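You operate a simulated robot arm through the tools that you are given. There is no shell and no other tool.

The job below is to be done with a simulated robot arm. You get a single attempt, and the scene is never put back.

TASK
Unplug jack one at the mains post and cap its socket.
Fine: mains off first, on again last; blue plug in the grey holder, blue cap on socket one. Leave the jacks locked.

It is judged by the outcome, as a careful person would: the job done as asked, and still so three seconds after it is handed in. It fails if anything else is knocked over, pushed out of place, dropped, spilled or broken. Lids that push on must go on centred and level and be pressed home; caps that screw on are set level and turned clockwise until they are tight.

THE ROBOT
A 7-joint arm with a two-finger parallel gripper, fixed in place. Base frame: the origin is on the floor under the middle of its stand, x ahead of it, y to its left, z up. Lengths are in m, angles in degrees, forces in N, time in s.
With the tool pointing down near the work surface it reaches from about 0.3 to 0.68 m from the base axis. Its first joint turns from -66.0 to 66.0 degrees. Payload 1.57 kg.
The TCP is the grasp point between the finger pads, 0.03 m short of the fingertips. In the tool frame z runs along the fingers and y along their closing line. The gripper opens to 0.11 m. The fingers are 0.024 m wide and 0.012 m thick; the gripper's body (0.048 by 0.112 m) begins 0.078 m behind the TCP.
Orientation is that of the tool frame in the base frame, as [roll, pitch, yaw] about the fixed x, y, z axes, in that order (R = Rz(yaw) Ry(pitch) Rx(roll)). With the fingers straight down and closing along the base's y, the tool's x points along the base's -x, its y along +y and its z along -z.

THE INTERFACE
- The arm moves only by the tool step_arm. Its argument "series" is a list of rows, each a list of 7 numbers: the turn, a rotation vector about the tool's x, y, z in degrees, then the shift along the tool's x, y, z in cm, then the closure, from 0 (fully open) to 1 (shut). In form: [[rx, ry, rz, tx, ty, tz, claw], ...]. A call has 1 to 20 rows; each row is the pose to reach, as a shift and turn from the pose commanded when the call began, along the tool's axes at that moment. A row lasts 0.2 s, in which the tool goes at most 0.05 m and 8.6 degrees; a call with a longer step from one row to the next is refused whole, and so is a gripper value outside its range. Where a pose cannot be reached the arm comes as near as it can. A force on the tool above 90 N (or 10 N above the force at the start of the call, whichever is more), or a blocked arm, ends the call early, and 0.2 s more pass. The fingers move at their own pace (about 0.108 m/s each) and stop on an object; they squeeze with about 26 N. The grip force told is the motor's: it shows also when the fingers shut on nothing. Time passes only in rows, and 0.2 s behind the last, so rows that repeat a pose let the fingers close. The reply holds the time, the measured pose of the TCP, the force on the tool along the base axes, the opening and the grip force, in the units named above and with some noise, with the torque about the TCP (base axes, N m) and any sound that the robot's microphone picked up.
- Cameras (640 x 400 px; columns grow to the right, rows downward): "scene" is fixed at [0.1697, -0.3902, 1.4133]; the picture's right is [0.77, -0.64, 0.00], its down [-0.32, -0.38, -0.87] and it looks along [0.55, 0.67, -0.50] (base axes); focal length 265 px, centre (320, 200). "wrist" rides on the gripper at [0.07, 0.016, -0.141] in the tool frame; the picture's right is [-0.23, 0.97, 0.00], its down [-0.85, -0.20, -0.48] and it looks along [-0.47, -0.11, 0.88] (tool axes); focal length 222 px, centre (320, 200).
- capture(camera): a new picture of that camera. The clock stands still meanwhile.
- pixel_to_xyz(camera, pixels): for up to 12 pixels [column, row] of the newest picture of that camera ("zoom" is the newest enlarged one), the place [x, y, z] in the base frame of the surface seen there, good to about 0.002 m. The clock stands still meanwhile.
- close_up(camera, box): a new picture of the part [left, top, right, bottom] of that camera's present view, enlarged. The clock stands still meanwhile.
- close_job(): hands the job in; it is judged then, once.

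Open the gripper and draw the arm clear of the work before you hand the job in, unless the task says otherwise.

The tools are called after "Request:" by a JSON object that holds its "api" and its "payload". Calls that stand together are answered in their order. step_arm: Moves the arm, as the interface text tells. Its arguments: {"type":"object","properties":{"series":{"type":"array"}},"required":["series"]} The other tools are called the same way: capture (camera) takes a picture; pixel_to_xyz (camera, pixels) gives the place of the surface under pixels of a picture; close_up (camera, box) takes an enlarged picture of a part of a camera's view; close_job () hands the job in.

At the start:

```text
clock: 0.0
ee_pos: [0.3605, -0.0054, 1.3074]
orientation: [180.0, 0.1, -180.0]
ft_force: [0.2, -1.1, -0.3]
moment: [-0.06, -0.01, 0.02]
width: 0.1099
gripper_force: 0.1
```

scene: 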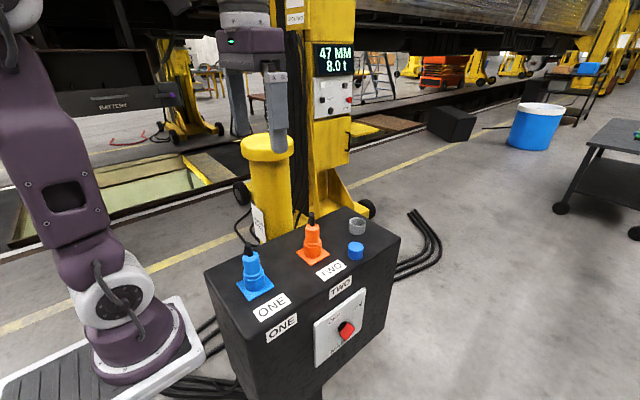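
wrist: 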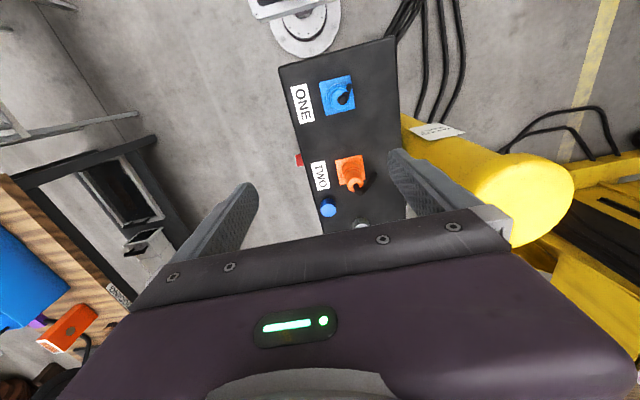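

The pictures show the post with blue plug ONE at about (255,275), orange plug TWO at (312,240), a blue cap at (356,250), a grey holder at (357,226), and a red switch at (346,330). I'll take enlarged views to see the details.

Request:
{"api": "close_up", "payload": {"camera": "scene", "box": [200, 190, 420, 328]}}

Request:
{"api": "close_up", "payload": {"camera": "scene", "box": [240, 270, 400, 370]}}

Request:
{"api": "close_up", "payload": {"camera": "wrist", "box": [260, 30, 450, 240]}}

```text
2.90 times, centred on (310, 259) of scene
```

zoom: 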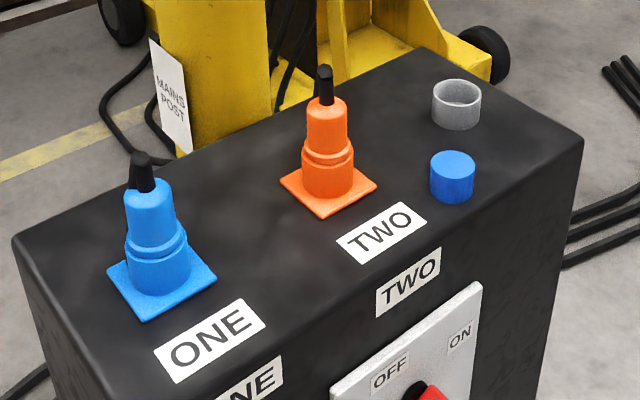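

```text
4.00 times, centred on (320, 320) of scene
```

zoom: 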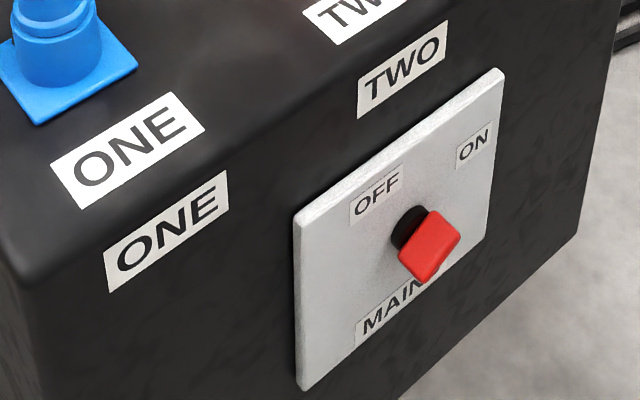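

```text
1.90 times, centred on (355, 135) of wrist
```

zoom: 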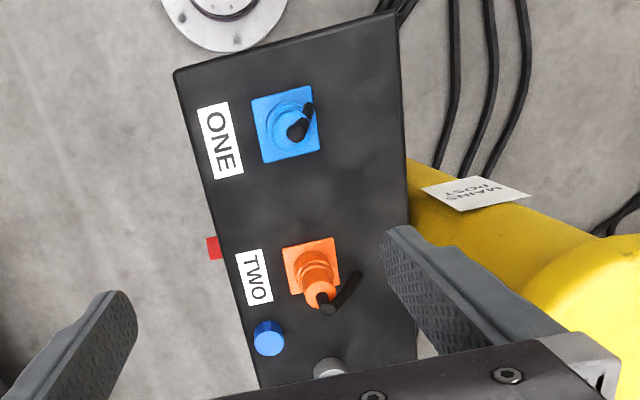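

The switch shows OFF at upper left and ON at upper right of the red handle. I'll look closer at the switch and at the jack's panel, then measure.

Request:
{"api": "close_up", "payload": {"camera": "scene", "box": [280, 0, 376, 130]}}

Request:
{"api": "close_up", "payload": {"camera": "scene", "box": [310, 285, 374, 370]}}

Request:
{"api": "pixel_to_xyz", "payload": {"camera": "scene", "pixels": [[207, 271], [340, 208], [399, 237], [250, 330], [355, 244], [356, 257], [357, 221], [351, 222], [365, 228], [311, 216], [248, 244], [251, 256]]}}

```text
3.08 times, centred on (328, 65) of scene
```

zoom: 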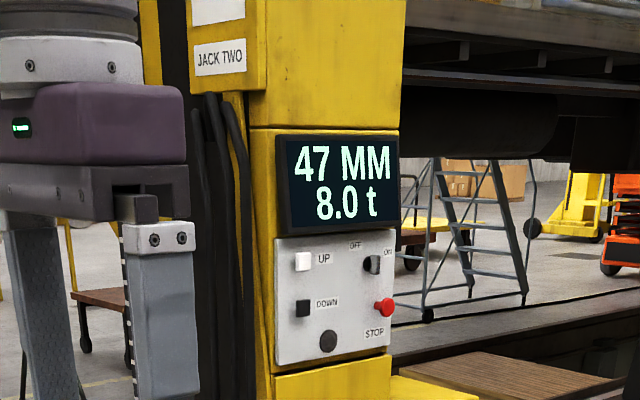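

```text
4.71 times, centred on (342, 328) of scene
```

zoom: 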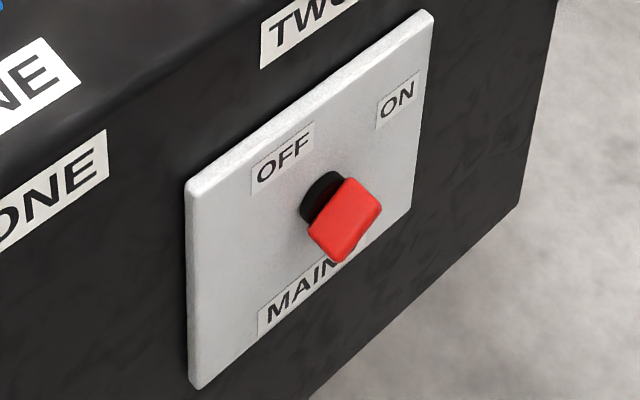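

```text
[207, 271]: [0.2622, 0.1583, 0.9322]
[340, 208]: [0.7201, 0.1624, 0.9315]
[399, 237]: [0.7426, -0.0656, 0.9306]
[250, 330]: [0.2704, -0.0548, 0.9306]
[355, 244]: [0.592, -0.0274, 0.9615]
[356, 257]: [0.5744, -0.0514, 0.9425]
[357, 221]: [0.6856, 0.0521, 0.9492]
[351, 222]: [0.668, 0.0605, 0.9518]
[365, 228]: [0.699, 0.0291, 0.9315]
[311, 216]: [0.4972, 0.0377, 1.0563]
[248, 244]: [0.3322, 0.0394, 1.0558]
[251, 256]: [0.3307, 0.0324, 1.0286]
```

The jack's own panel is separate and needn't be touched. I'll measure the switch plate and knob from the newest zoom (knob at about (340,225)).

Request:
{"api": "pixel_to_xyz", "payload": {"camera": "zoom", "pixels": [[192, 190], [430, 15], [196, 385], [408, 200], [345, 182], [380, 208], [310, 225], [340, 260], [345, 220], [310, 195], [285, 160], [397, 100]]}}

Request:
{"api": "close_up", "payload": {"camera": "scene", "box": [330, 305, 362, 350]}}

```text
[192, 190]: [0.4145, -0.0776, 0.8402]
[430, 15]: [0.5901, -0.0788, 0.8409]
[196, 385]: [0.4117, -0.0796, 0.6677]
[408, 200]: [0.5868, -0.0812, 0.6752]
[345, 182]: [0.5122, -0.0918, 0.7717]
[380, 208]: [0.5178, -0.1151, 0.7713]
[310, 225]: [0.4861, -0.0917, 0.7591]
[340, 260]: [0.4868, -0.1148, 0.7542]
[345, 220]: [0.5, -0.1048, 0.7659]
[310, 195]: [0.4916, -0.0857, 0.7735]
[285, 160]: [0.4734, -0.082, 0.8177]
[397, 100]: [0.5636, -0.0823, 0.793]
```

```text
8.89 times, centred on (346, 328) of scene
```

zoom: 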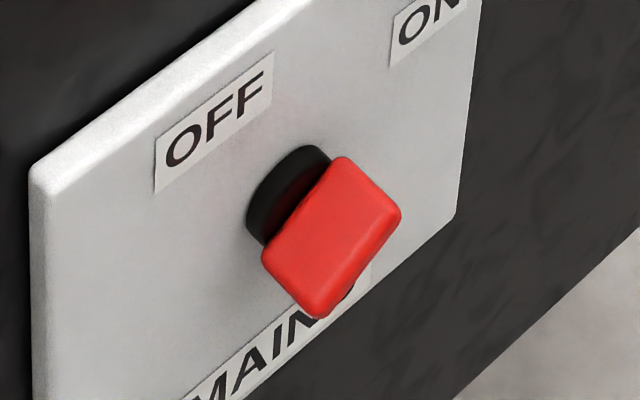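

The knob is a red bar lying about 28° above horizontal (pointing at ON), at roughly x=0.50, y=-0.10, z=0.76. I'll zoom in on the top of the post to measure the plugs, holder and cap.

Request:
{"api": "close_up", "payload": {"camera": "scene", "box": [325, 205, 389, 268]}}

Request:
{"api": "pixel_to_xyz", "payload": {"camera": "zoom", "pixels": [[320, 200], [250, 240], [310, 240], [370, 240], [310, 270], [310, 330], [255, 320], [370, 320], [280, 90], [370, 90], [322, 70], [325, 140]]}}

Request:
{"api": "close_up", "payload": {"camera": "scene", "box": [225, 205, 340, 305]}}

```text
6.35 times, centred on (357, 236) of scene
```

zoom: 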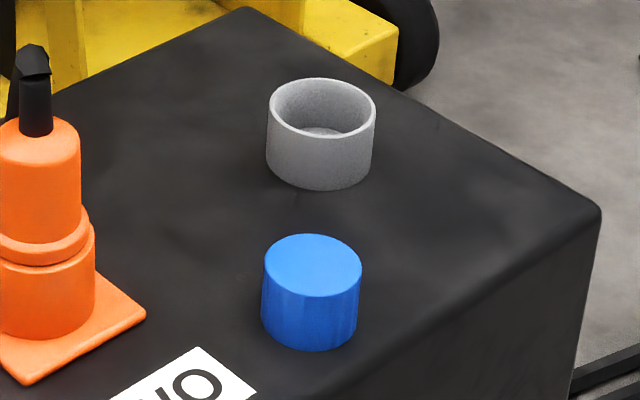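

```text
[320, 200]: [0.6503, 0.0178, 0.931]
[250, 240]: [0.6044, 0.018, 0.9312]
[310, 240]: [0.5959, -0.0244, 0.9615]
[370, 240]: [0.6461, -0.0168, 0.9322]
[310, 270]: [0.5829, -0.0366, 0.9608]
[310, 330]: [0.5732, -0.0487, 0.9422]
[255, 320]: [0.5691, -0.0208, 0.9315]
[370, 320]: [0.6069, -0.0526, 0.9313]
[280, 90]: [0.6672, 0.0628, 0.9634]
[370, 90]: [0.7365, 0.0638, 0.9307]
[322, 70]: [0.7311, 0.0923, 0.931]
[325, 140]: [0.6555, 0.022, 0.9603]
```

```text
4.00 times, centred on (282, 255) of scene
```

zoom: 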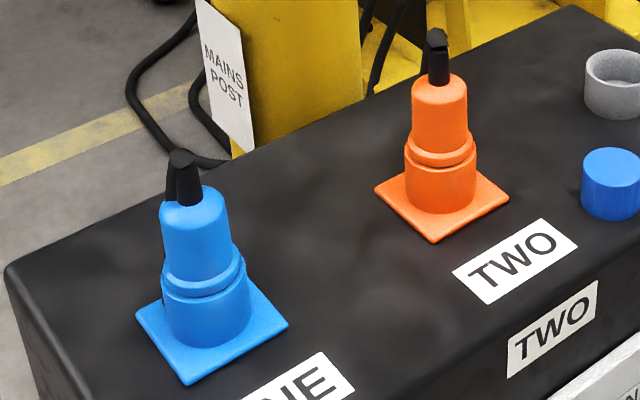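

Cap is about 41 mm across and 30 mm tall (top z≈0.961); the holder is about 52 mm outside. I'll measure the plugs in the newest zoom and the arm base height in the scene picture.

Request:
{"api": "pixel_to_xyz", "payload": {"camera": "zoom", "pixels": [[185, 155], [190, 210], [195, 250], [165, 235], [228, 235], [205, 282], [205, 320], [190, 380], [140, 312], [285, 322], [175, 190], [212, 190]]}}

Request:
{"api": "pixel_to_xyz", "payload": {"camera": "scene", "pixels": [[100, 375], [60, 375], [140, 355], [120, 290], [265, 40], [255, 320], [330, 300]]}}

```text
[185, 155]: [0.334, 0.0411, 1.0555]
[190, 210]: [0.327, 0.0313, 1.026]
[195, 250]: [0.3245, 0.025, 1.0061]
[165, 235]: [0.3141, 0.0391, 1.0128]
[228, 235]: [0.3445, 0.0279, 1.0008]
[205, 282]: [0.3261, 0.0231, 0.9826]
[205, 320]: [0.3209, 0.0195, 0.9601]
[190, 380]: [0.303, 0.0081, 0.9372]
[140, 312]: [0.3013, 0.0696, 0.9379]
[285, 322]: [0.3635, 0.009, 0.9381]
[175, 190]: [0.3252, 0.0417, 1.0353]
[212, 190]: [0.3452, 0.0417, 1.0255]
```

```text
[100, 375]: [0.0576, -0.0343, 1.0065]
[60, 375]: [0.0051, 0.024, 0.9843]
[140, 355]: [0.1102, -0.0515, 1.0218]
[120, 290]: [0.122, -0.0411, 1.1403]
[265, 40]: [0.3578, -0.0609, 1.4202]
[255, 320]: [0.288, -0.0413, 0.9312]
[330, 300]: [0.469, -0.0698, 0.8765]
```

The plug body sits on the axis (0.333, 0.039) with a 62 mm square flange at z≈0.938. First I'll swing the tool out in front of the post (y≈-0.3) and tilt it toward +y to look at the switch.

Request:
{"api": "step_arm", "payload": {"series": [[-8, 0, 0, -1.2, -4, 1, 0], [-16, 0, 0, -2.4, -8, 2, 0], [-24, 0, 0, -3.6, -12, 3, 0], [-32, 0, 0, -4.8, -16, 4, 0], [-40, 0, 0, -6, -20, 5, 0], [-48, 0, 0, -7.2, -24, 6, 0], [-56, 0, 0, -8.4, -28, 7, 0], [-56, 0, 0, -8.4, -28, 7, 0]]}}

Request:
{"api": "capture", "payload": {"camera": "wrist"}}

Request:
{"api": "capture", "payload": {"camera": "scene"}}

```text
clock: 1.8
ee_pos: [0.4617, -0.1368, 1.2158]
orientation: [124.0, 0.1, -180.0]
ft_force: [0.0, 0.2, -1.0]
moment: [0.07, -0.04, -0.05]
width: 0.1102
gripper_force: 0.0
out of reach, approached as far as the arm can: row 5, 6, 7, 8
```

```text
taken
```

wrist: 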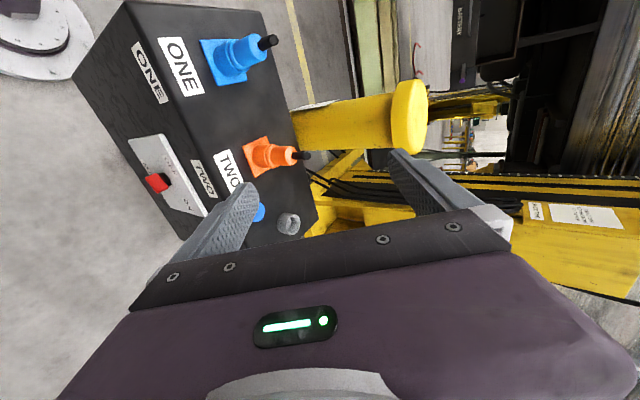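

```text
taken
```

scene: 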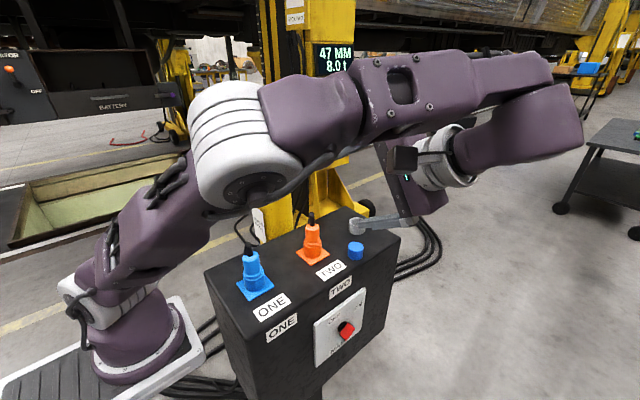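

The tilted pose is reached but y=-0.285 was out of reach at that height; the arm stopped at (0.46,-0.137,1.216). The wrist view shows the switch knob at (157,183), so I'll zoom in on it and on the plugs.

Request:
{"api": "close_up", "payload": {"camera": "wrist", "box": [110, 120, 240, 230]}}

Request:
{"api": "pixel_to_xyz", "payload": {"camera": "wrist", "pixels": [[157, 183], [150, 178], [165, 188], [160, 175], [150, 188], [170, 180]]}}

Request:
{"api": "close_up", "payload": {"camera": "wrist", "box": [180, 20, 320, 240]}}

```text
3.64 times, centred on (175, 175) of wrist
```

zoom: 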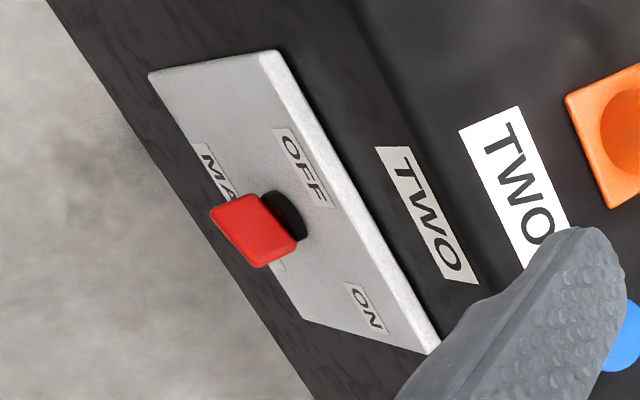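

```text
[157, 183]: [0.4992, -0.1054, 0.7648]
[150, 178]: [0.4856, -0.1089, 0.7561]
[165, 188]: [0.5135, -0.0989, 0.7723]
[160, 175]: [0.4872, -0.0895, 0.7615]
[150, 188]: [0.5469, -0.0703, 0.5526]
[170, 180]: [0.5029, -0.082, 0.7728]
```

```text
1.82 times, centred on (250, 130) of wrist
```

zoom: 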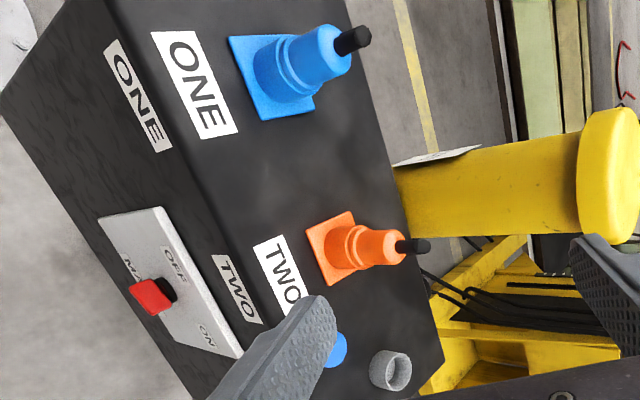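

The knob's top face runs from (0.486,0.756) to (0.5135,0.772), i.e. about 30° up toward ON. I'll lower the tool in front of the post to see it nearer, first a partial step to learn what pose the arm counts as commanded.

Request:
{"api": "step_arm", "payload": {"series": [[0, 0, 0, 1.3, -2.8, 1.9, 0], [0, 0, 0, 2.6, -5.5, 3.7, 0], [0, 0, 0, 4, -8.3, 5.6, 0], [0, 0, 0, 4, -8.3, 5.6, 0]]}}

```text
clock: 2.8
ee_pos: [0.4192, -0.1366, 1.1142]
orientation: [123.9, 0.0, -179.9]
ft_force: [0.6, 0.5, 0.6]
moment: [0.0, 0.0, -0.01]
width: 0.1099
gripper_force: 0.0
```

The commanded pose follows what was actually reached. Now I move to about (0.40,-0.25,0.95) to look at the knob from nearer the front.

Request:
{"api": "step_arm", "payload": {"series": [[1, 0, 0, 0.4, -4, 0, 0], [2, 0, 0, 0.8, -8, 0, 0], [3, 0, 0, 1.2, -12, -0.1, 0], [4, 0, 0, 1.6, -16, -0.2, 0], [6, 0, 0, 1.9, -19.9, -0.2, 0], [6, 0, 0, 1.9, -19.9, -0.2, 0]]}}

Request:
{"api": "capture", "payload": {"camera": "wrist"}}

Request:
{"api": "capture", "payload": {"camera": "scene"}}

```text
clock: 4.2
ee_pos: [0.3998, -0.2496, 0.9513]
orientation: [129.9, 0.0, -179.9]
ft_force: [1.1, -0.1, -0.7]
moment: [0.02, 0.03, -0.04]
width: 0.1099
gripper_force: 0.0
```

```text
taken
```

wrist: 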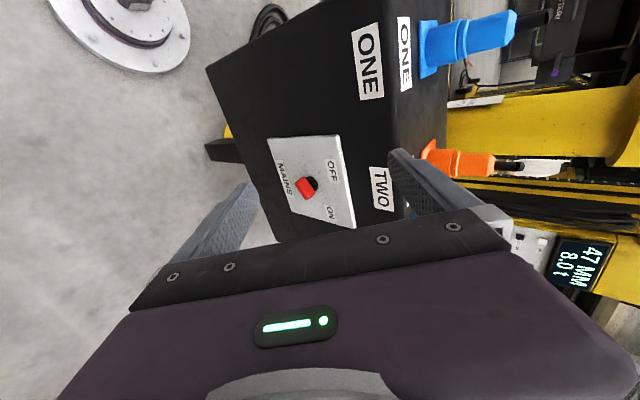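

```text
taken
```

scene: 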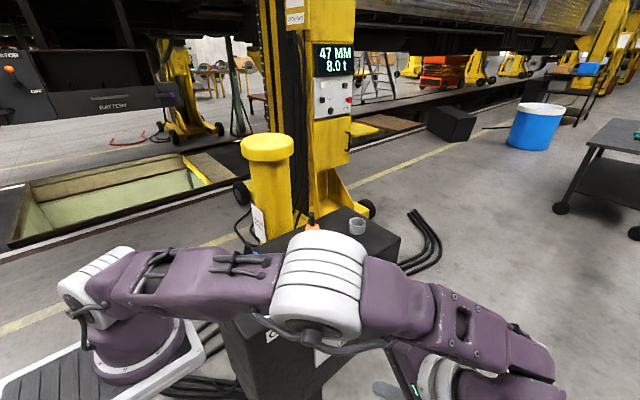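

The arm's upper link now passes near the blue plug in the scene view (around (230,275)), so I'll measure how much clearance it has and zoom in on the knob.

Request:
{"api": "pixel_to_xyz", "payload": {"camera": "scene", "pixels": [[230, 275], [262, 257], [250, 300], [320, 240], [320, 300], [312, 222], [300, 330], [255, 315]]}}

Request:
{"api": "close_up", "payload": {"camera": "wrist", "box": [260, 130, 360, 235]}}

Request:
{"api": "close_up", "payload": {"camera": "scene", "box": [200, 200, 400, 325]}}

```text
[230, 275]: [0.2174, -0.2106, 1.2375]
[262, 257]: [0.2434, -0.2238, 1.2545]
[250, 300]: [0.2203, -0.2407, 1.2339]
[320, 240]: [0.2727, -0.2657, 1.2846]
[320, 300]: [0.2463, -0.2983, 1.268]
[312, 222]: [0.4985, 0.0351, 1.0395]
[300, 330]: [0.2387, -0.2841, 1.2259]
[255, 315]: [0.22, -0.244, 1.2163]
```

```text
3.81 times, centred on (310, 182) of wrist
```

zoom: 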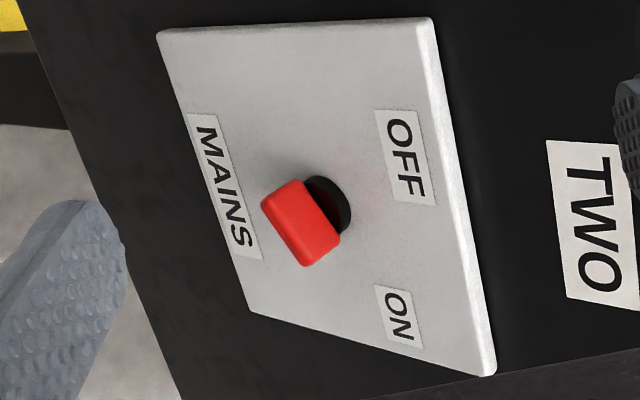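

```text
3.20 times, centred on (300, 262) of scene
```

zoom: 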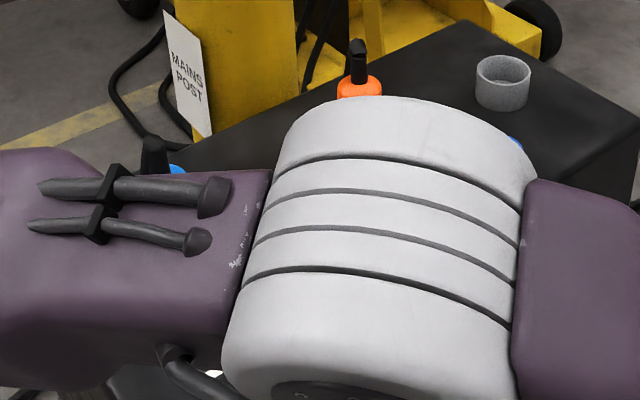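

The links are at y≈-0.2 to -0.3 and z≈1.23, well clear of the plugs. I'll re-zoom on the knob and sample points over its red faces.

Request:
{"api": "close_up", "payload": {"camera": "wrist", "box": [290, 165, 330, 205]}}

Request:
{"api": "pixel_to_xyz", "payload": {"camera": "wrist", "pixels": [[299, 188], [302, 185], [305, 182], [308, 182], [303, 192], [306, 190], [309, 187], [312, 189], [307, 199], [310, 197], [313, 194], [317, 194]]}}

```text
10.00 times, centred on (310, 185) of wrist
```

zoom: 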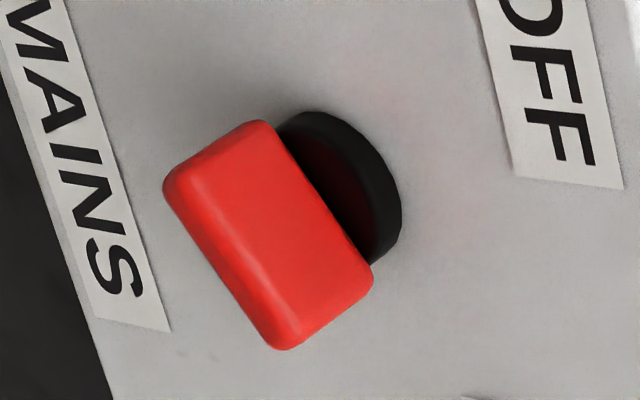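

```text
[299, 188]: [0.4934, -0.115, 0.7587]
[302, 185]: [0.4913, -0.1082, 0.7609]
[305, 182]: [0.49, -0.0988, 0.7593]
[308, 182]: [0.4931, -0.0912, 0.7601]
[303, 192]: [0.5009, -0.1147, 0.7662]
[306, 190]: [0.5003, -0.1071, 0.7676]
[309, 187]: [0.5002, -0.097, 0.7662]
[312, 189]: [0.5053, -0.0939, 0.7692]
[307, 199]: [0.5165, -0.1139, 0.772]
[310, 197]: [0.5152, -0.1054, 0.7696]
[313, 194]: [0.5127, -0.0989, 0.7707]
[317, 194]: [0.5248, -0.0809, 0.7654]
```

The bar looks about 35 mm long, 24 mm deep (y -0.09 to -0.115), top face at 30°. I'll sample the black boss edges in this zoom to find the pivot, plus label positions.

Request:
{"api": "pixel_to_xyz", "payload": {"camera": "zoom", "pixels": [[392, 200], [320, 120], [380, 250], [360, 145], [300, 125], [350, 200], [335, 160], [175, 180], [180, 215], [272, 345], [265, 330], [550, 95]]}}

Request:
{"api": "pixel_to_xyz", "payload": {"camera": "wrist", "pixels": [[270, 138], [340, 136], [355, 227], [293, 206], [333, 174], [331, 210], [284, 185]]}}

```text
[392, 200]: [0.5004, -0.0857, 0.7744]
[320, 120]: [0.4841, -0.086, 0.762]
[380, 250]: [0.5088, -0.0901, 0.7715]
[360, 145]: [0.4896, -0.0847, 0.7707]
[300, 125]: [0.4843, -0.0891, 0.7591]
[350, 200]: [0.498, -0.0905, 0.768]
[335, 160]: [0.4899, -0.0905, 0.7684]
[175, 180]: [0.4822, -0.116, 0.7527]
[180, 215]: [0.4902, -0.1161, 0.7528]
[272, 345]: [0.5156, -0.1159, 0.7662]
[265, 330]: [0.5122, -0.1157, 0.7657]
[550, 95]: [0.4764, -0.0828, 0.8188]
```

```text
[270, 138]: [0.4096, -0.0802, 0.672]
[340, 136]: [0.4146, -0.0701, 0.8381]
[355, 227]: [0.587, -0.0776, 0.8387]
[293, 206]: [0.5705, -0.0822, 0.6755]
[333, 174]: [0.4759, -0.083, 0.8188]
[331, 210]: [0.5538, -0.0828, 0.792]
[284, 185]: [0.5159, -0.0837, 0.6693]
```

Rim points fit a boss centred at (0.500, 0.757) with 17 mm radius; OFF label is at about 111° and ON at 33°, with the bar at 30° = ON. I'll close the gripper, tilt to 30° and come to a standoff in front of the plate, to push the bar's left end down with the closed fingertips.

Request:
{"api": "step_arm", "payload": {"series": [[4, 0, 0, -1.5, 0.4, 2, 1], [8, 0, 0, -3, 0.7, 4, 1], [12, 0, 0, -4.5, 1.1, 6, 1], [16, 0, 0, -6, 1.4, 8, 1], [20.1, 0, 0, -7.72, 1.81, 10.16, 1], [20.1, 0, 0, -7.72, 1.81, 10.16, 1]]}}

Request:
{"api": "capture", "payload": {"camera": "wrist"}}

Request:
{"api": "capture", "payload": {"camera": "scene"}}

```text
clock: 5.6
ee_pos: [0.479, -0.1606, 0.8989]
orientation: [150.2, 0.0, 179.9]
ft_force: [0.4, -0.6, 0.5]
moment: [0.0, 0.02, -0.01]
width: 0.0
gripper_force: 21.5
```

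```text
taken
```

wrist: 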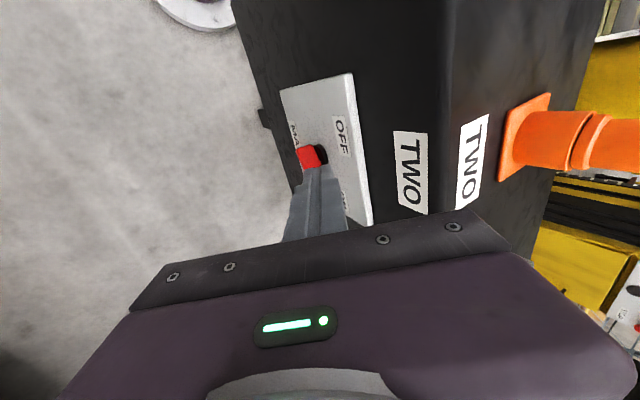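

```text
taken
```

scene: 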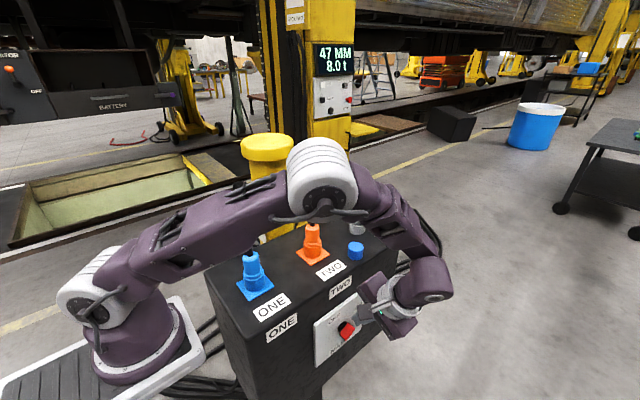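

The gripper is shut and the fingertips hang above the knob. I advance along the tool to just above the bar's left end and then look.

Request:
{"api": "step_arm", "payload": {"series": [[0, 0, 0, 0.1, 0, 2.6, 1], [0, 0, 0, 0.2, -0.05, 5.2, 1], [0, 0, 0, 0.2, -0.07, 7.7, 1], [0, 0, 0, 0.2, -0.07, 7.7, 1]]}}

Request:
{"api": "close_up", "payload": {"camera": "wrist", "box": [260, 60, 400, 240]}}

Request:
{"api": "close_up", "payload": {"camera": "scene", "box": [300, 270, 430, 360]}}

```text
clock: 6.6
ee_pos: [0.4767, -0.1232, 0.832]
orientation: [150.1, 0.0, -180.0]
ft_force: [-0.2, -0.8, -0.5]
moment: [0.0, 0.01, -0.02]
width: 0.0
gripper_force: 21.6
```

```text
2.22 times, centred on (330, 150) of wrist
```

zoom: 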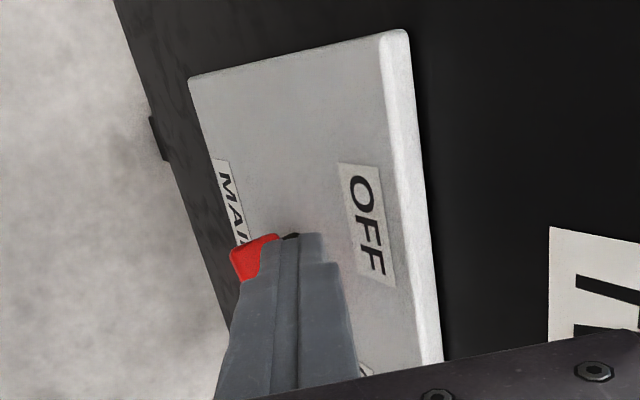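

```text
4.44 times, centred on (365, 315) of scene
```

zoom: 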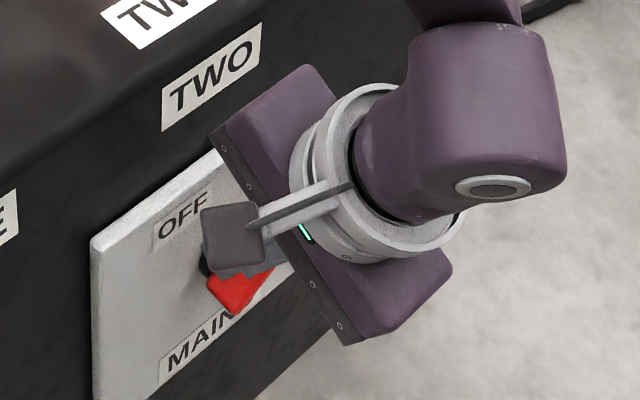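

The fingertips are over the bar's left end, clear of the plate. Now I press straight down in small steps, expecting contact near TCP z≈0.789 and the knob to turn toward OFF.

Request:
{"api": "step_arm", "payload": {"series": [[0, 0, 0, 0, -0.75, 1.3, 1], [0, 0, 0, 0, -1.5, 2.6, 1], [0, 0, 0, 0, -1.99, 3.47, 1], [0, 0, 0, 0, -2.14, 3.73, 1], [0, 0, 0, 0, -2.29, 3.99, 1], [0, 0, 0, 0, -2.44, 4.25, 1], [0, 0, 0, 0, -2.59, 4.51, 1], [0, 0, 0, 0, -2.59, 4.51, 1]]}}

Request:
{"api": "close_up", "payload": {"camera": "wrist", "box": [260, 60, 400, 240]}}

Request:
{"api": "close_up", "payload": {"camera": "scene", "box": [300, 270, 430, 360]}}

```text
clock: 8.4
ee_pos: [0.4767, -0.1241, 0.7807]
orientation: [150.2, 0.0, -180.0]
ft_force: [0.6, 0.3, -0.2]
moment: [0.01, 0.01, -0.03]
width: 0.0
gripper_force: 21.2
```

```text
2.22 times, centred on (330, 150) of wrist
```

zoom: 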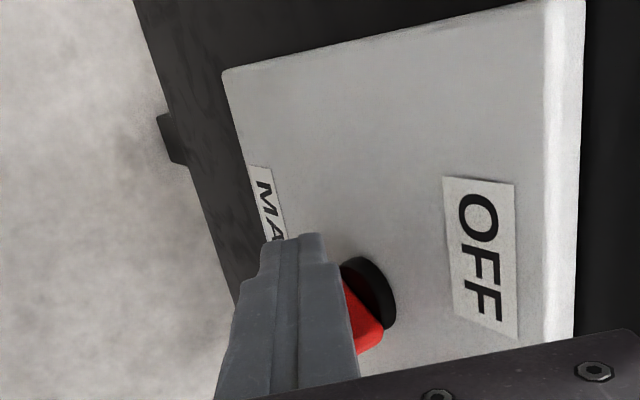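

```text
4.44 times, centred on (365, 315) of scene
```

zoom: 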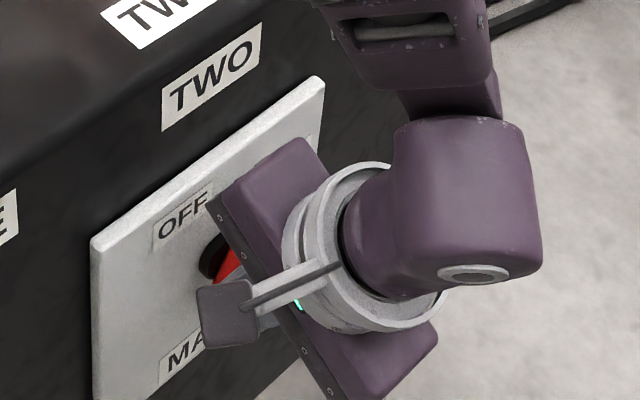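

No force remains and the bar has visibly turned (red now above the fingertips in the wrist zoom). I press 5 mm further, then lift back out to see the angle.

Request:
{"api": "step_arm", "payload": {"series": [[0, 0, 0, 0, -0.12, 0.22, 1], [0, 0, 0, 0, -0.25, 0.43, 1], [0, 0, 0, 0, 0, 0, 1], [0, 0, 0, 0, 1.0, -1.9, 1], [0, 0, 0, 0, 1.5, -4.0, 1], [0, 0, 0, 0, 1.5, -7.0, 1], [0, 0, 0, 0, 1.5, -10, 1], [0, 0, 0, 0, 1.5, -10, 1]]}}

Request:
{"api": "close_up", "payload": {"camera": "wrist", "box": [260, 60, 400, 240]}}

Request:
{"api": "close_up", "payload": {"camera": "scene", "box": [300, 270, 430, 360]}}

```text
clock: 10.2
ee_pos: [0.4754, -0.1597, 0.8749]
orientation: [150.0, -0.1, 179.9]
ft_force: [0.2, -0.6, -0.1]
moment: [0.0, 0.03, -0.04]
width: 0.0
gripper_force: 21.4
```

```text
2.22 times, centred on (330, 150) of wrist
```

zoom: 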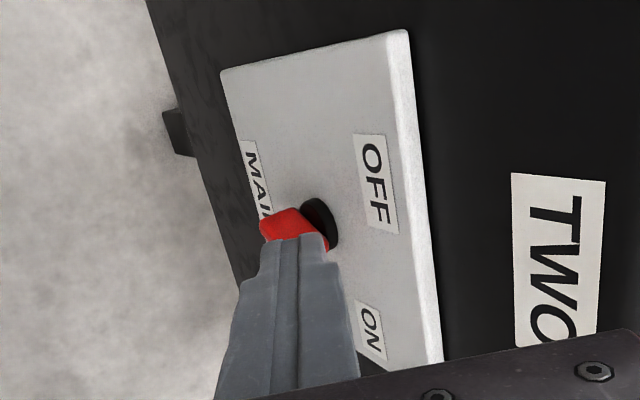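

```text
4.44 times, centred on (365, 315) of scene
```

zoom: 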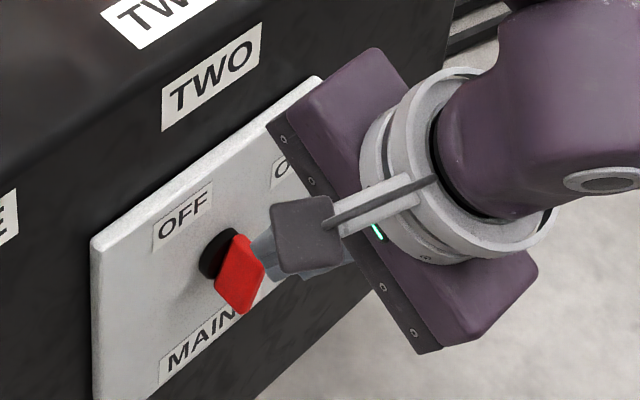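

The bar has turned and stays where it was left, now steeper. I sample points on its visible face to get the angle.

Request:
{"api": "pixel_to_xyz", "payload": {"camera": "zoom", "pixels": [[235, 242], [243, 305], [222, 285], [255, 262], [238, 272], [230, 260], [248, 285], [228, 292], [258, 275], [240, 290]]}}

Request:
{"api": "close_up", "payload": {"camera": "scene", "box": [335, 310, 367, 345]}}

```text
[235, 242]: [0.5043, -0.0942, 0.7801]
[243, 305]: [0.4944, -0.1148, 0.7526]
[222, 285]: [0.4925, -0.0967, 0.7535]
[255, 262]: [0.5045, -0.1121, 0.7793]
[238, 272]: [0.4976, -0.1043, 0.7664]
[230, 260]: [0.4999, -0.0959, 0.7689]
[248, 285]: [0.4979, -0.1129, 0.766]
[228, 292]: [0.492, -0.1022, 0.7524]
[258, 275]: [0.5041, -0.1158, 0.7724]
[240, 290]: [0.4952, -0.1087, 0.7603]
```

```text
11.43 times, centred on (351, 328) of scene
```

zoom: 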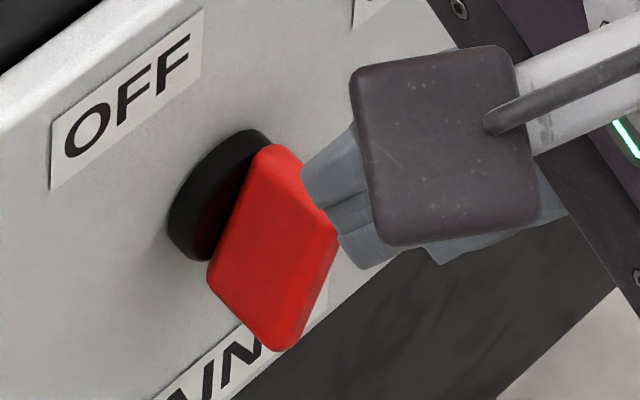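

The bar's left face runs from (0.492,0.752) to (0.504,0.780): about 66°, so a bit over half way. Now I move right of the bar and will push its upper end left toward OFF.

Request:
{"api": "step_arm", "payload": {"series": [[0, 0, 0, -3, 0, 0, 1], [0, 0, 0, -6.15, 0, 0, 1], [0, 0, 0, -6.15, -0.2, 3, 1], [0, 0, 0, -6.15, -0.4, 6, 1], [0, 0, 0, -6.15, -0.65, 8.52, 1], [0, 0, 0, -6.15, -0.65, 8.52, 1]]}}

Request:
{"api": "close_up", "payload": {"camera": "wrist", "box": [260, 60, 400, 240]}}

Request:
{"api": "close_up", "payload": {"camera": "scene", "box": [300, 270, 430, 360]}}

```text
clock: 11.6
ee_pos: [0.5374, -0.1238, 0.7969]
orientation: [150.2, 0.1, 180.0]
ft_force: [0.2, 0.2, 0.5]
moment: [-0.02, 0.01, -0.01]
width: 0.0
gripper_force: 21.4
```

```text
2.22 times, centred on (330, 150) of wrist
```

zoom: 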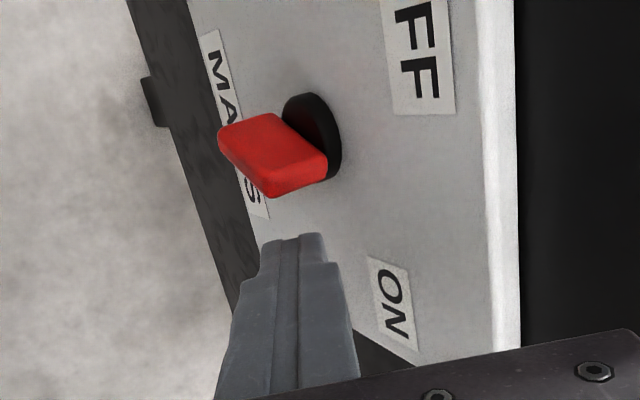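

```text
4.44 times, centred on (365, 315) of scene
```

zoom: 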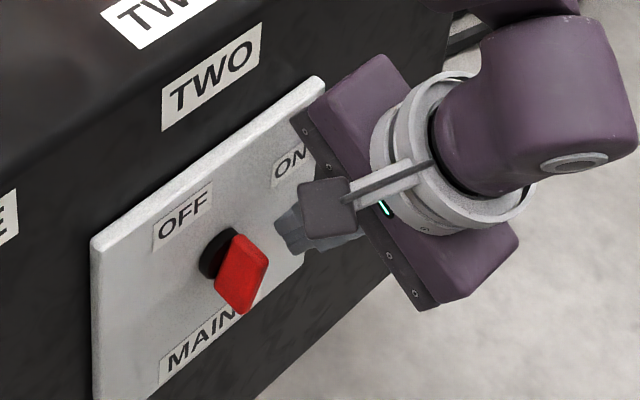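

The fingertips are now just to the right of the bar's upper end. I push left in small steps.

Request:
{"api": "step_arm", "payload": {"series": [[0, 0, 0, 0.5, 0, 0, 1], [0, 0, 0, 1.0, 0, 0, 1], [0, 0, 0, 1.3, 0, 0, 1], [0, 0, 0, 1.6, 0, 0, 1], [0, 0, 0, 1.9, 0, 0, 1], [0, 0, 0, 2.1, 0, 0, 1], [0, 0, 0, 2.1, 0, 0, 1]]}}

Request:
{"api": "close_up", "payload": {"camera": "wrist", "box": [260, 60, 400, 240]}}

Request:
{"api": "close_up", "payload": {"camera": "scene", "box": [335, 310, 367, 345]}}

```text
clock: 13.2
ee_pos: [0.5166, -0.1238, 0.7975]
orientation: [150.1, 0.1, 179.9]
ft_force: [6.4, 1.4, -1.4]
moment: [-0.05, -0.14, -0.07]
width: 0.0
gripper_force: 21.2
```

```text
2.22 times, centred on (330, 150) of wrist
```

zoom: 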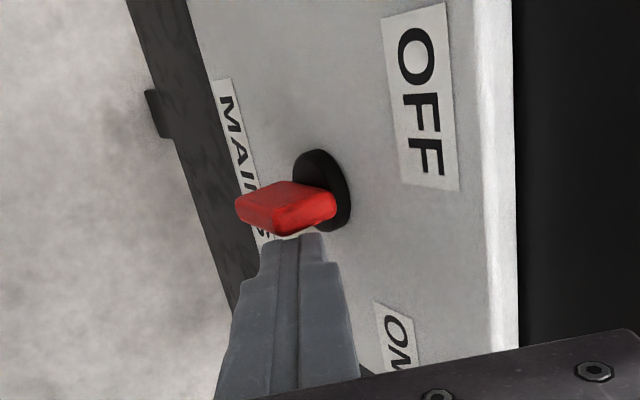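

```text
11.43 times, centred on (351, 328) of scene
```

zoom: 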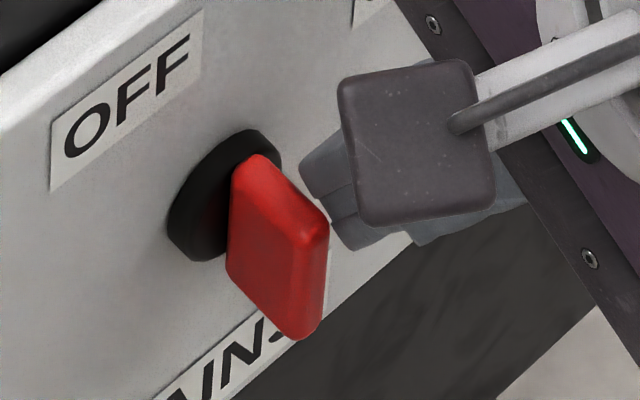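

The bar is near vertical now with 6 N of resistance. I continue pushing left in small steps.

Request:
{"api": "step_arm", "payload": {"series": [[0, 0, 0, 0.2, 0, 0, 1], [0, 0, 0, 0.4, 0, 0, 1], [0, 0, 0, 0.6, 0, 0, 1], [0, 0, 0, 0.8, 0, 0, 1], [0, 0, 0, 0.8, 0, 0, 1]]}}

Request:
{"api": "close_up", "payload": {"camera": "wrist", "box": [260, 60, 400, 240]}}

Request:
{"api": "close_up", "payload": {"camera": "scene", "box": [335, 310, 367, 345]}}

```text
clock: 14.4
ee_pos: [0.5165, -0.1235, 0.7981]
orientation: [150.3, 1.0, 179.6]
ft_force: [65.6, 15.6, -7.8]
moment: [-0.46, -1.24, -0.7]
width: 0.0
gripper_force: 21.5
```

```text
2.22 times, centred on (330, 150) of wrist
```

zoom: 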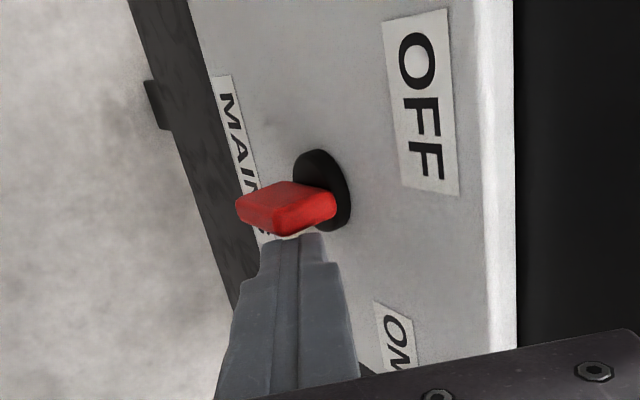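

```text
11.43 times, centred on (351, 328) of scene
```

zoom: 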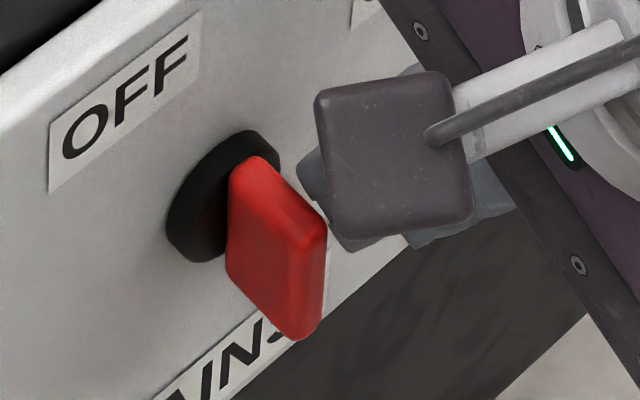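

The force jumped to 66 N with no more motion, so the bar is at a stop or something blocks it. I back off to the right and measure the bar's angle.

Request:
{"api": "step_arm", "payload": {"series": [[0, 0, 0, -0.8, 0, 0, 1], [0, 0, 0, -2.0, 0, 0, 1], [0, 0, 0, -3.0, 0, 0, 1], [0, 0, 0, -3.0, 0, -3, 1], [0, 0, 0, -3.0, 0, -6, 1], [0, 0, 0, -3.0, 0, -6, 1]]}}

Request:
{"api": "close_up", "payload": {"camera": "wrist", "box": [260, 60, 400, 240]}}

Request:
{"api": "close_up", "payload": {"camera": "scene", "box": [335, 310, 367, 345]}}

Request:
{"api": "pixel_to_xyz", "payload": {"camera": "zoom", "pixels": [[245, 185], [245, 250], [260, 220], [290, 240], [275, 290], [295, 320], [310, 240], [318, 300], [240, 270], [300, 300]]}}

```text
clock: 15.8
ee_pos: [0.539, -0.1537, 0.8495]
orientation: [150.1, 0.0, -179.9]
ft_force: [-0.5, 0.6, -0.2]
moment: [-0.02, -0.04, -0.02]
width: 0.0001
gripper_force: 20.9
```

```text
2.22 times, centred on (330, 150) of wrist
```

zoom: 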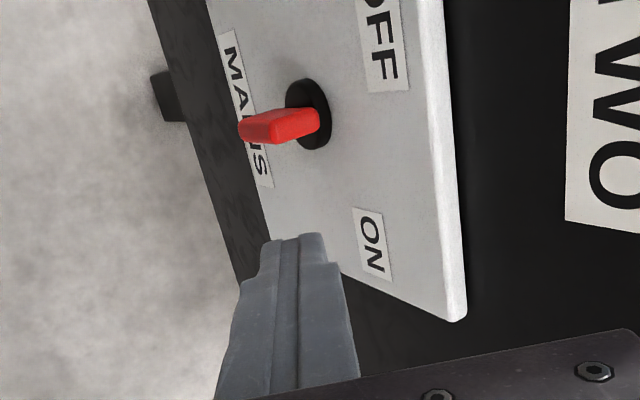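

```text
11.43 times, centred on (351, 328) of scene
```

zoom: 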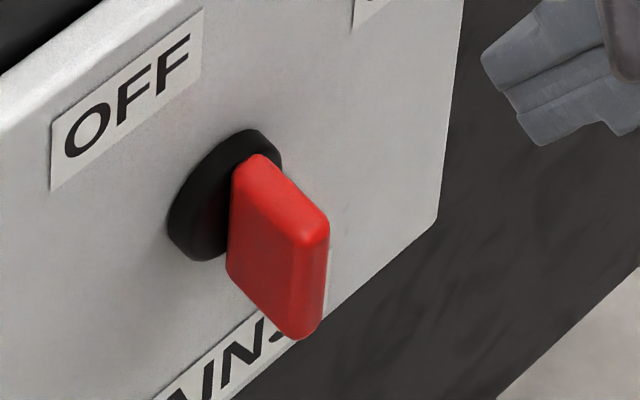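

```text
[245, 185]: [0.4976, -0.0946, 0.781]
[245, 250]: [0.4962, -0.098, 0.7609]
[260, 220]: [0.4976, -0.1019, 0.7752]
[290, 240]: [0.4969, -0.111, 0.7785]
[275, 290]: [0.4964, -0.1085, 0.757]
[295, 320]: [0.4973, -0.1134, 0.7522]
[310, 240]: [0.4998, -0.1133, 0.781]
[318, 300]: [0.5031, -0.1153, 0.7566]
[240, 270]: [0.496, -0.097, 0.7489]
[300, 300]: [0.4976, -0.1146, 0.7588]
```

The bar is now vertical (left face x≈0.497 from z 0.749 to 0.781) and hard against a stop. I'll check the scene for signs that the mains is off, such as the jack's display.

Request:
{"api": "capture", "payload": {"camera": "scene"}}

Request:
{"api": "close_up", "payload": {"camera": "scene", "box": [280, 0, 376, 130]}}

Request:
{"api": "capture", "payload": {"camera": "wrist"}}

```text
taken
```

scene: 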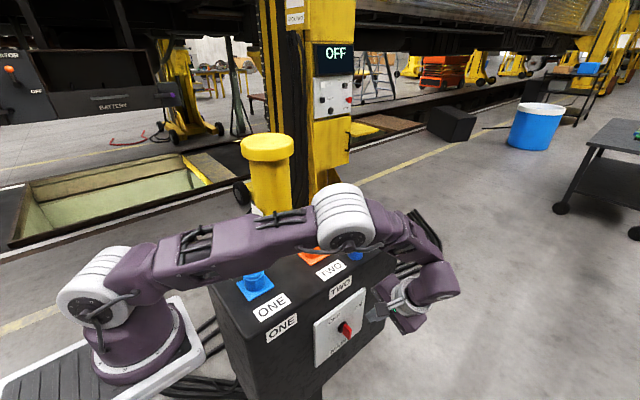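

```text
3.08 times, centred on (328, 65) of scene
```

zoom: 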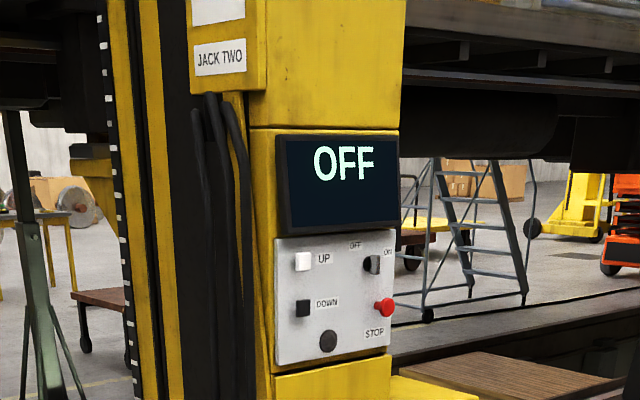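

```text
taken
```

wrist: 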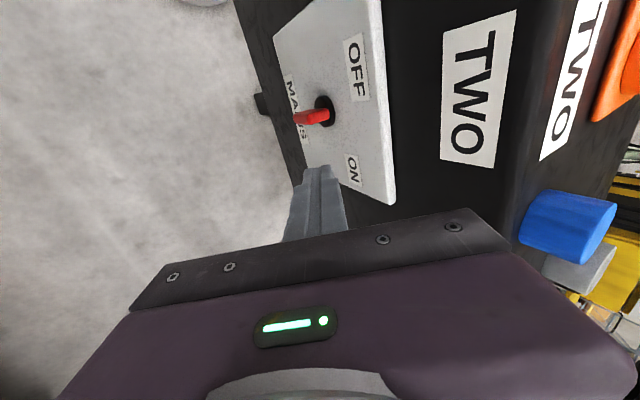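

The jack's display now reads OFF, so the mains is off. Before moving on I check the height of the arm links passing over the plugs.

Request:
{"api": "pixel_to_xyz", "payload": {"camera": "scene", "pixels": [[245, 262], [255, 250], [300, 235], [345, 245], [340, 195], [375, 235], [420, 255], [320, 255]]}}

Request:
{"api": "close_up", "payload": {"camera": "scene", "box": [220, 190, 400, 310]}}

```text
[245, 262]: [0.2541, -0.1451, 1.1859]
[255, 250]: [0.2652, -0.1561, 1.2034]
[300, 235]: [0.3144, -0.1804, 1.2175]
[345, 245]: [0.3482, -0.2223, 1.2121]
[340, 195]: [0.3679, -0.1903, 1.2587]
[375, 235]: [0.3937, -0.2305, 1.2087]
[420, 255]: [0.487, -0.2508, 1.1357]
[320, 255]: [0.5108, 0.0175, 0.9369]
```

```text
3.33 times, centred on (310, 250) of scene
```

zoom: 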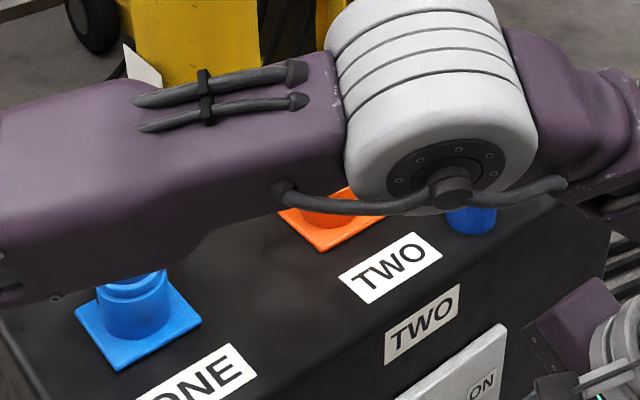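

All links are at z above 1.13 and y below -0.14, clear of everything. I raise the tool clear of the switch and bring it back to pointing down above the post.

Request:
{"api": "step_arm", "payload": {"series": [[0, 0, 0, 1, 0.9, -3.9, 1], [0, 0, 0, 2, 1.8, -7.7, 1], [0, 0, 0, 3, 2.7, -11.5, 1], [0, 0, 0, 3.9, 3.5, -15.3, 1], [5, 0, 0, 5.2, 6.8, -17.6, 1], [10, 0, 0, 6.5, 10.1, -19.9, 1], [15, 0, 0, 7.8, 13.4, -22.2, 0.5], [20, 0, 0, 9.1, 16.7, -24.6, 0], [25, 0, 0, 10.5, 20, -27, 0], [30, 0, 0, 11.9, 23.2, -29.3, 0], [30, 0, 0, 11.9, 23.2, -29.3, 0]]}}

Request:
{"api": "capture", "payload": {"camera": "wrist"}}

Request:
{"api": "capture", "payload": {"camera": "scene"}}

```text
clock: 18.2
ee_pos: [0.4177, -0.0972, 1.2198]
orientation: [-179.9, 0.0, 180.0]
ft_force: [-0.2, -0.5, 0.8]
moment: [0.0, -0.02, -0.01]
width: 0.1101
gripper_force: 0.0
```

```text
taken
```

wrist: 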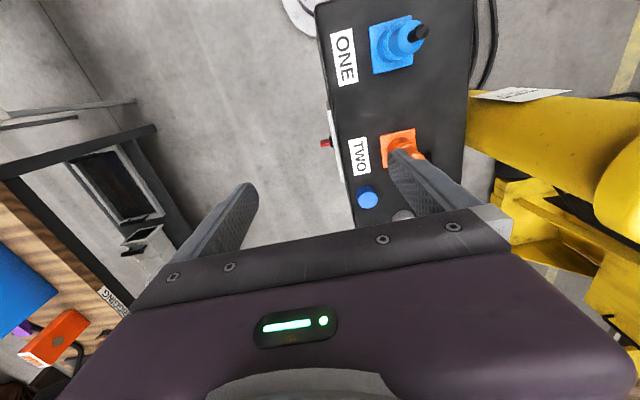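

```text
taken
```

scene: 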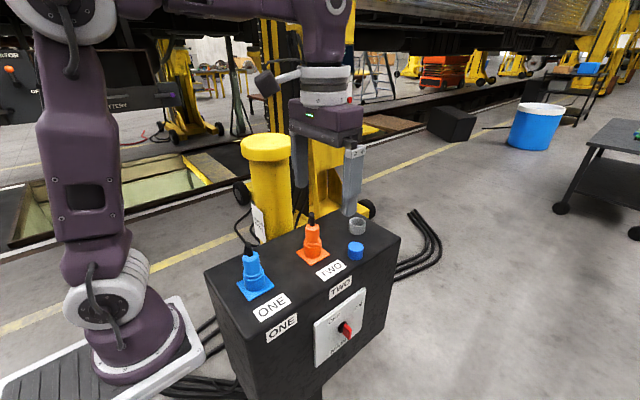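

Good, clear view again. I zoom in on both plugs and the holder with both cameras to see where plug and socket part.

Request:
{"api": "close_up", "payload": {"camera": "wrist", "box": [350, 0, 470, 85]}}

Request:
{"api": "close_up", "payload": {"camera": "wrist", "box": [330, 110, 450, 235]}}

Request:
{"api": "close_up", "payload": {"camera": "scene", "box": [232, 230, 282, 305]}}

Request:
{"api": "close_up", "payload": {"camera": "scene", "box": [290, 200, 335, 270]}}

```text
4.71 times, centred on (410, 42) of wrist
```

zoom: 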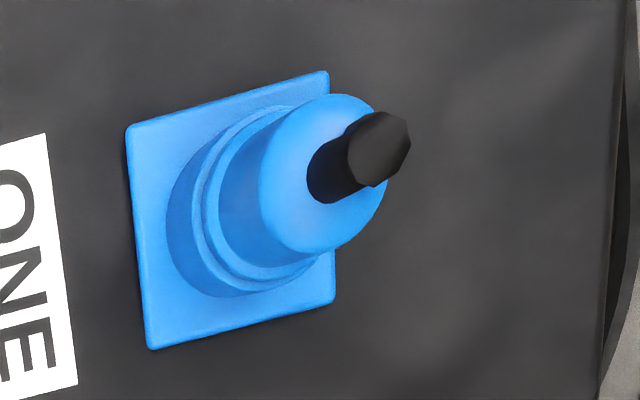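

```text
3.20 times, centred on (390, 172) of wrist
```

zoom: 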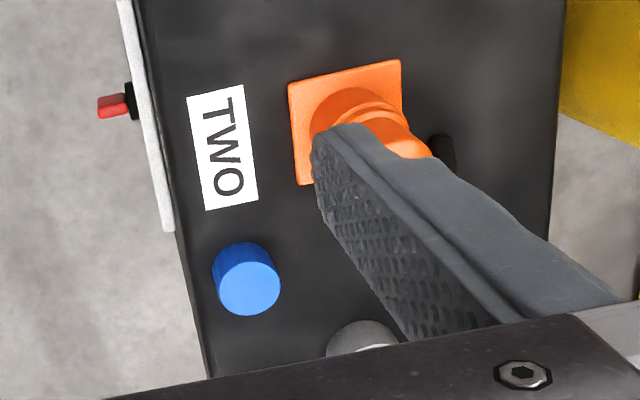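

```text
5.33 times, centred on (257, 268) of scene
```

zoom: 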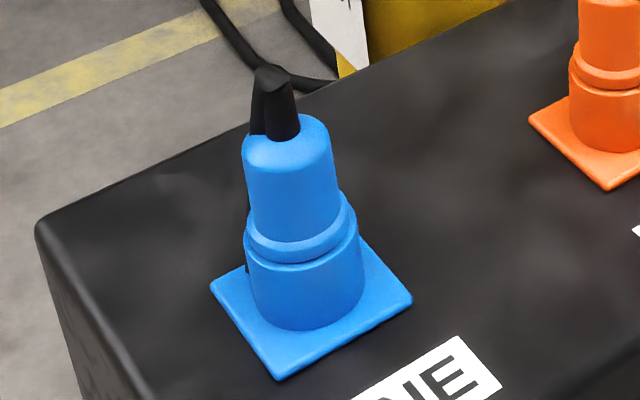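

```text
5.71 times, centred on (312, 235) of scene
```

zoom: 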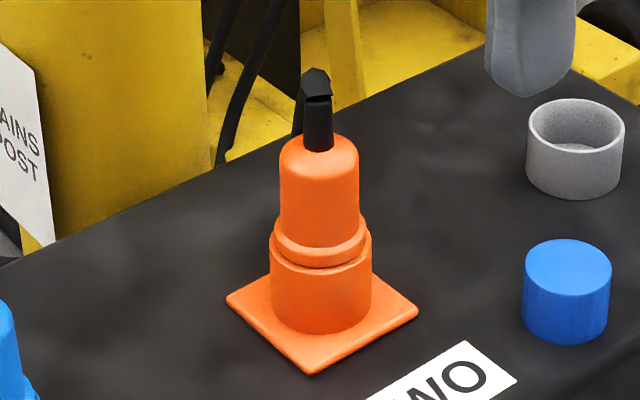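

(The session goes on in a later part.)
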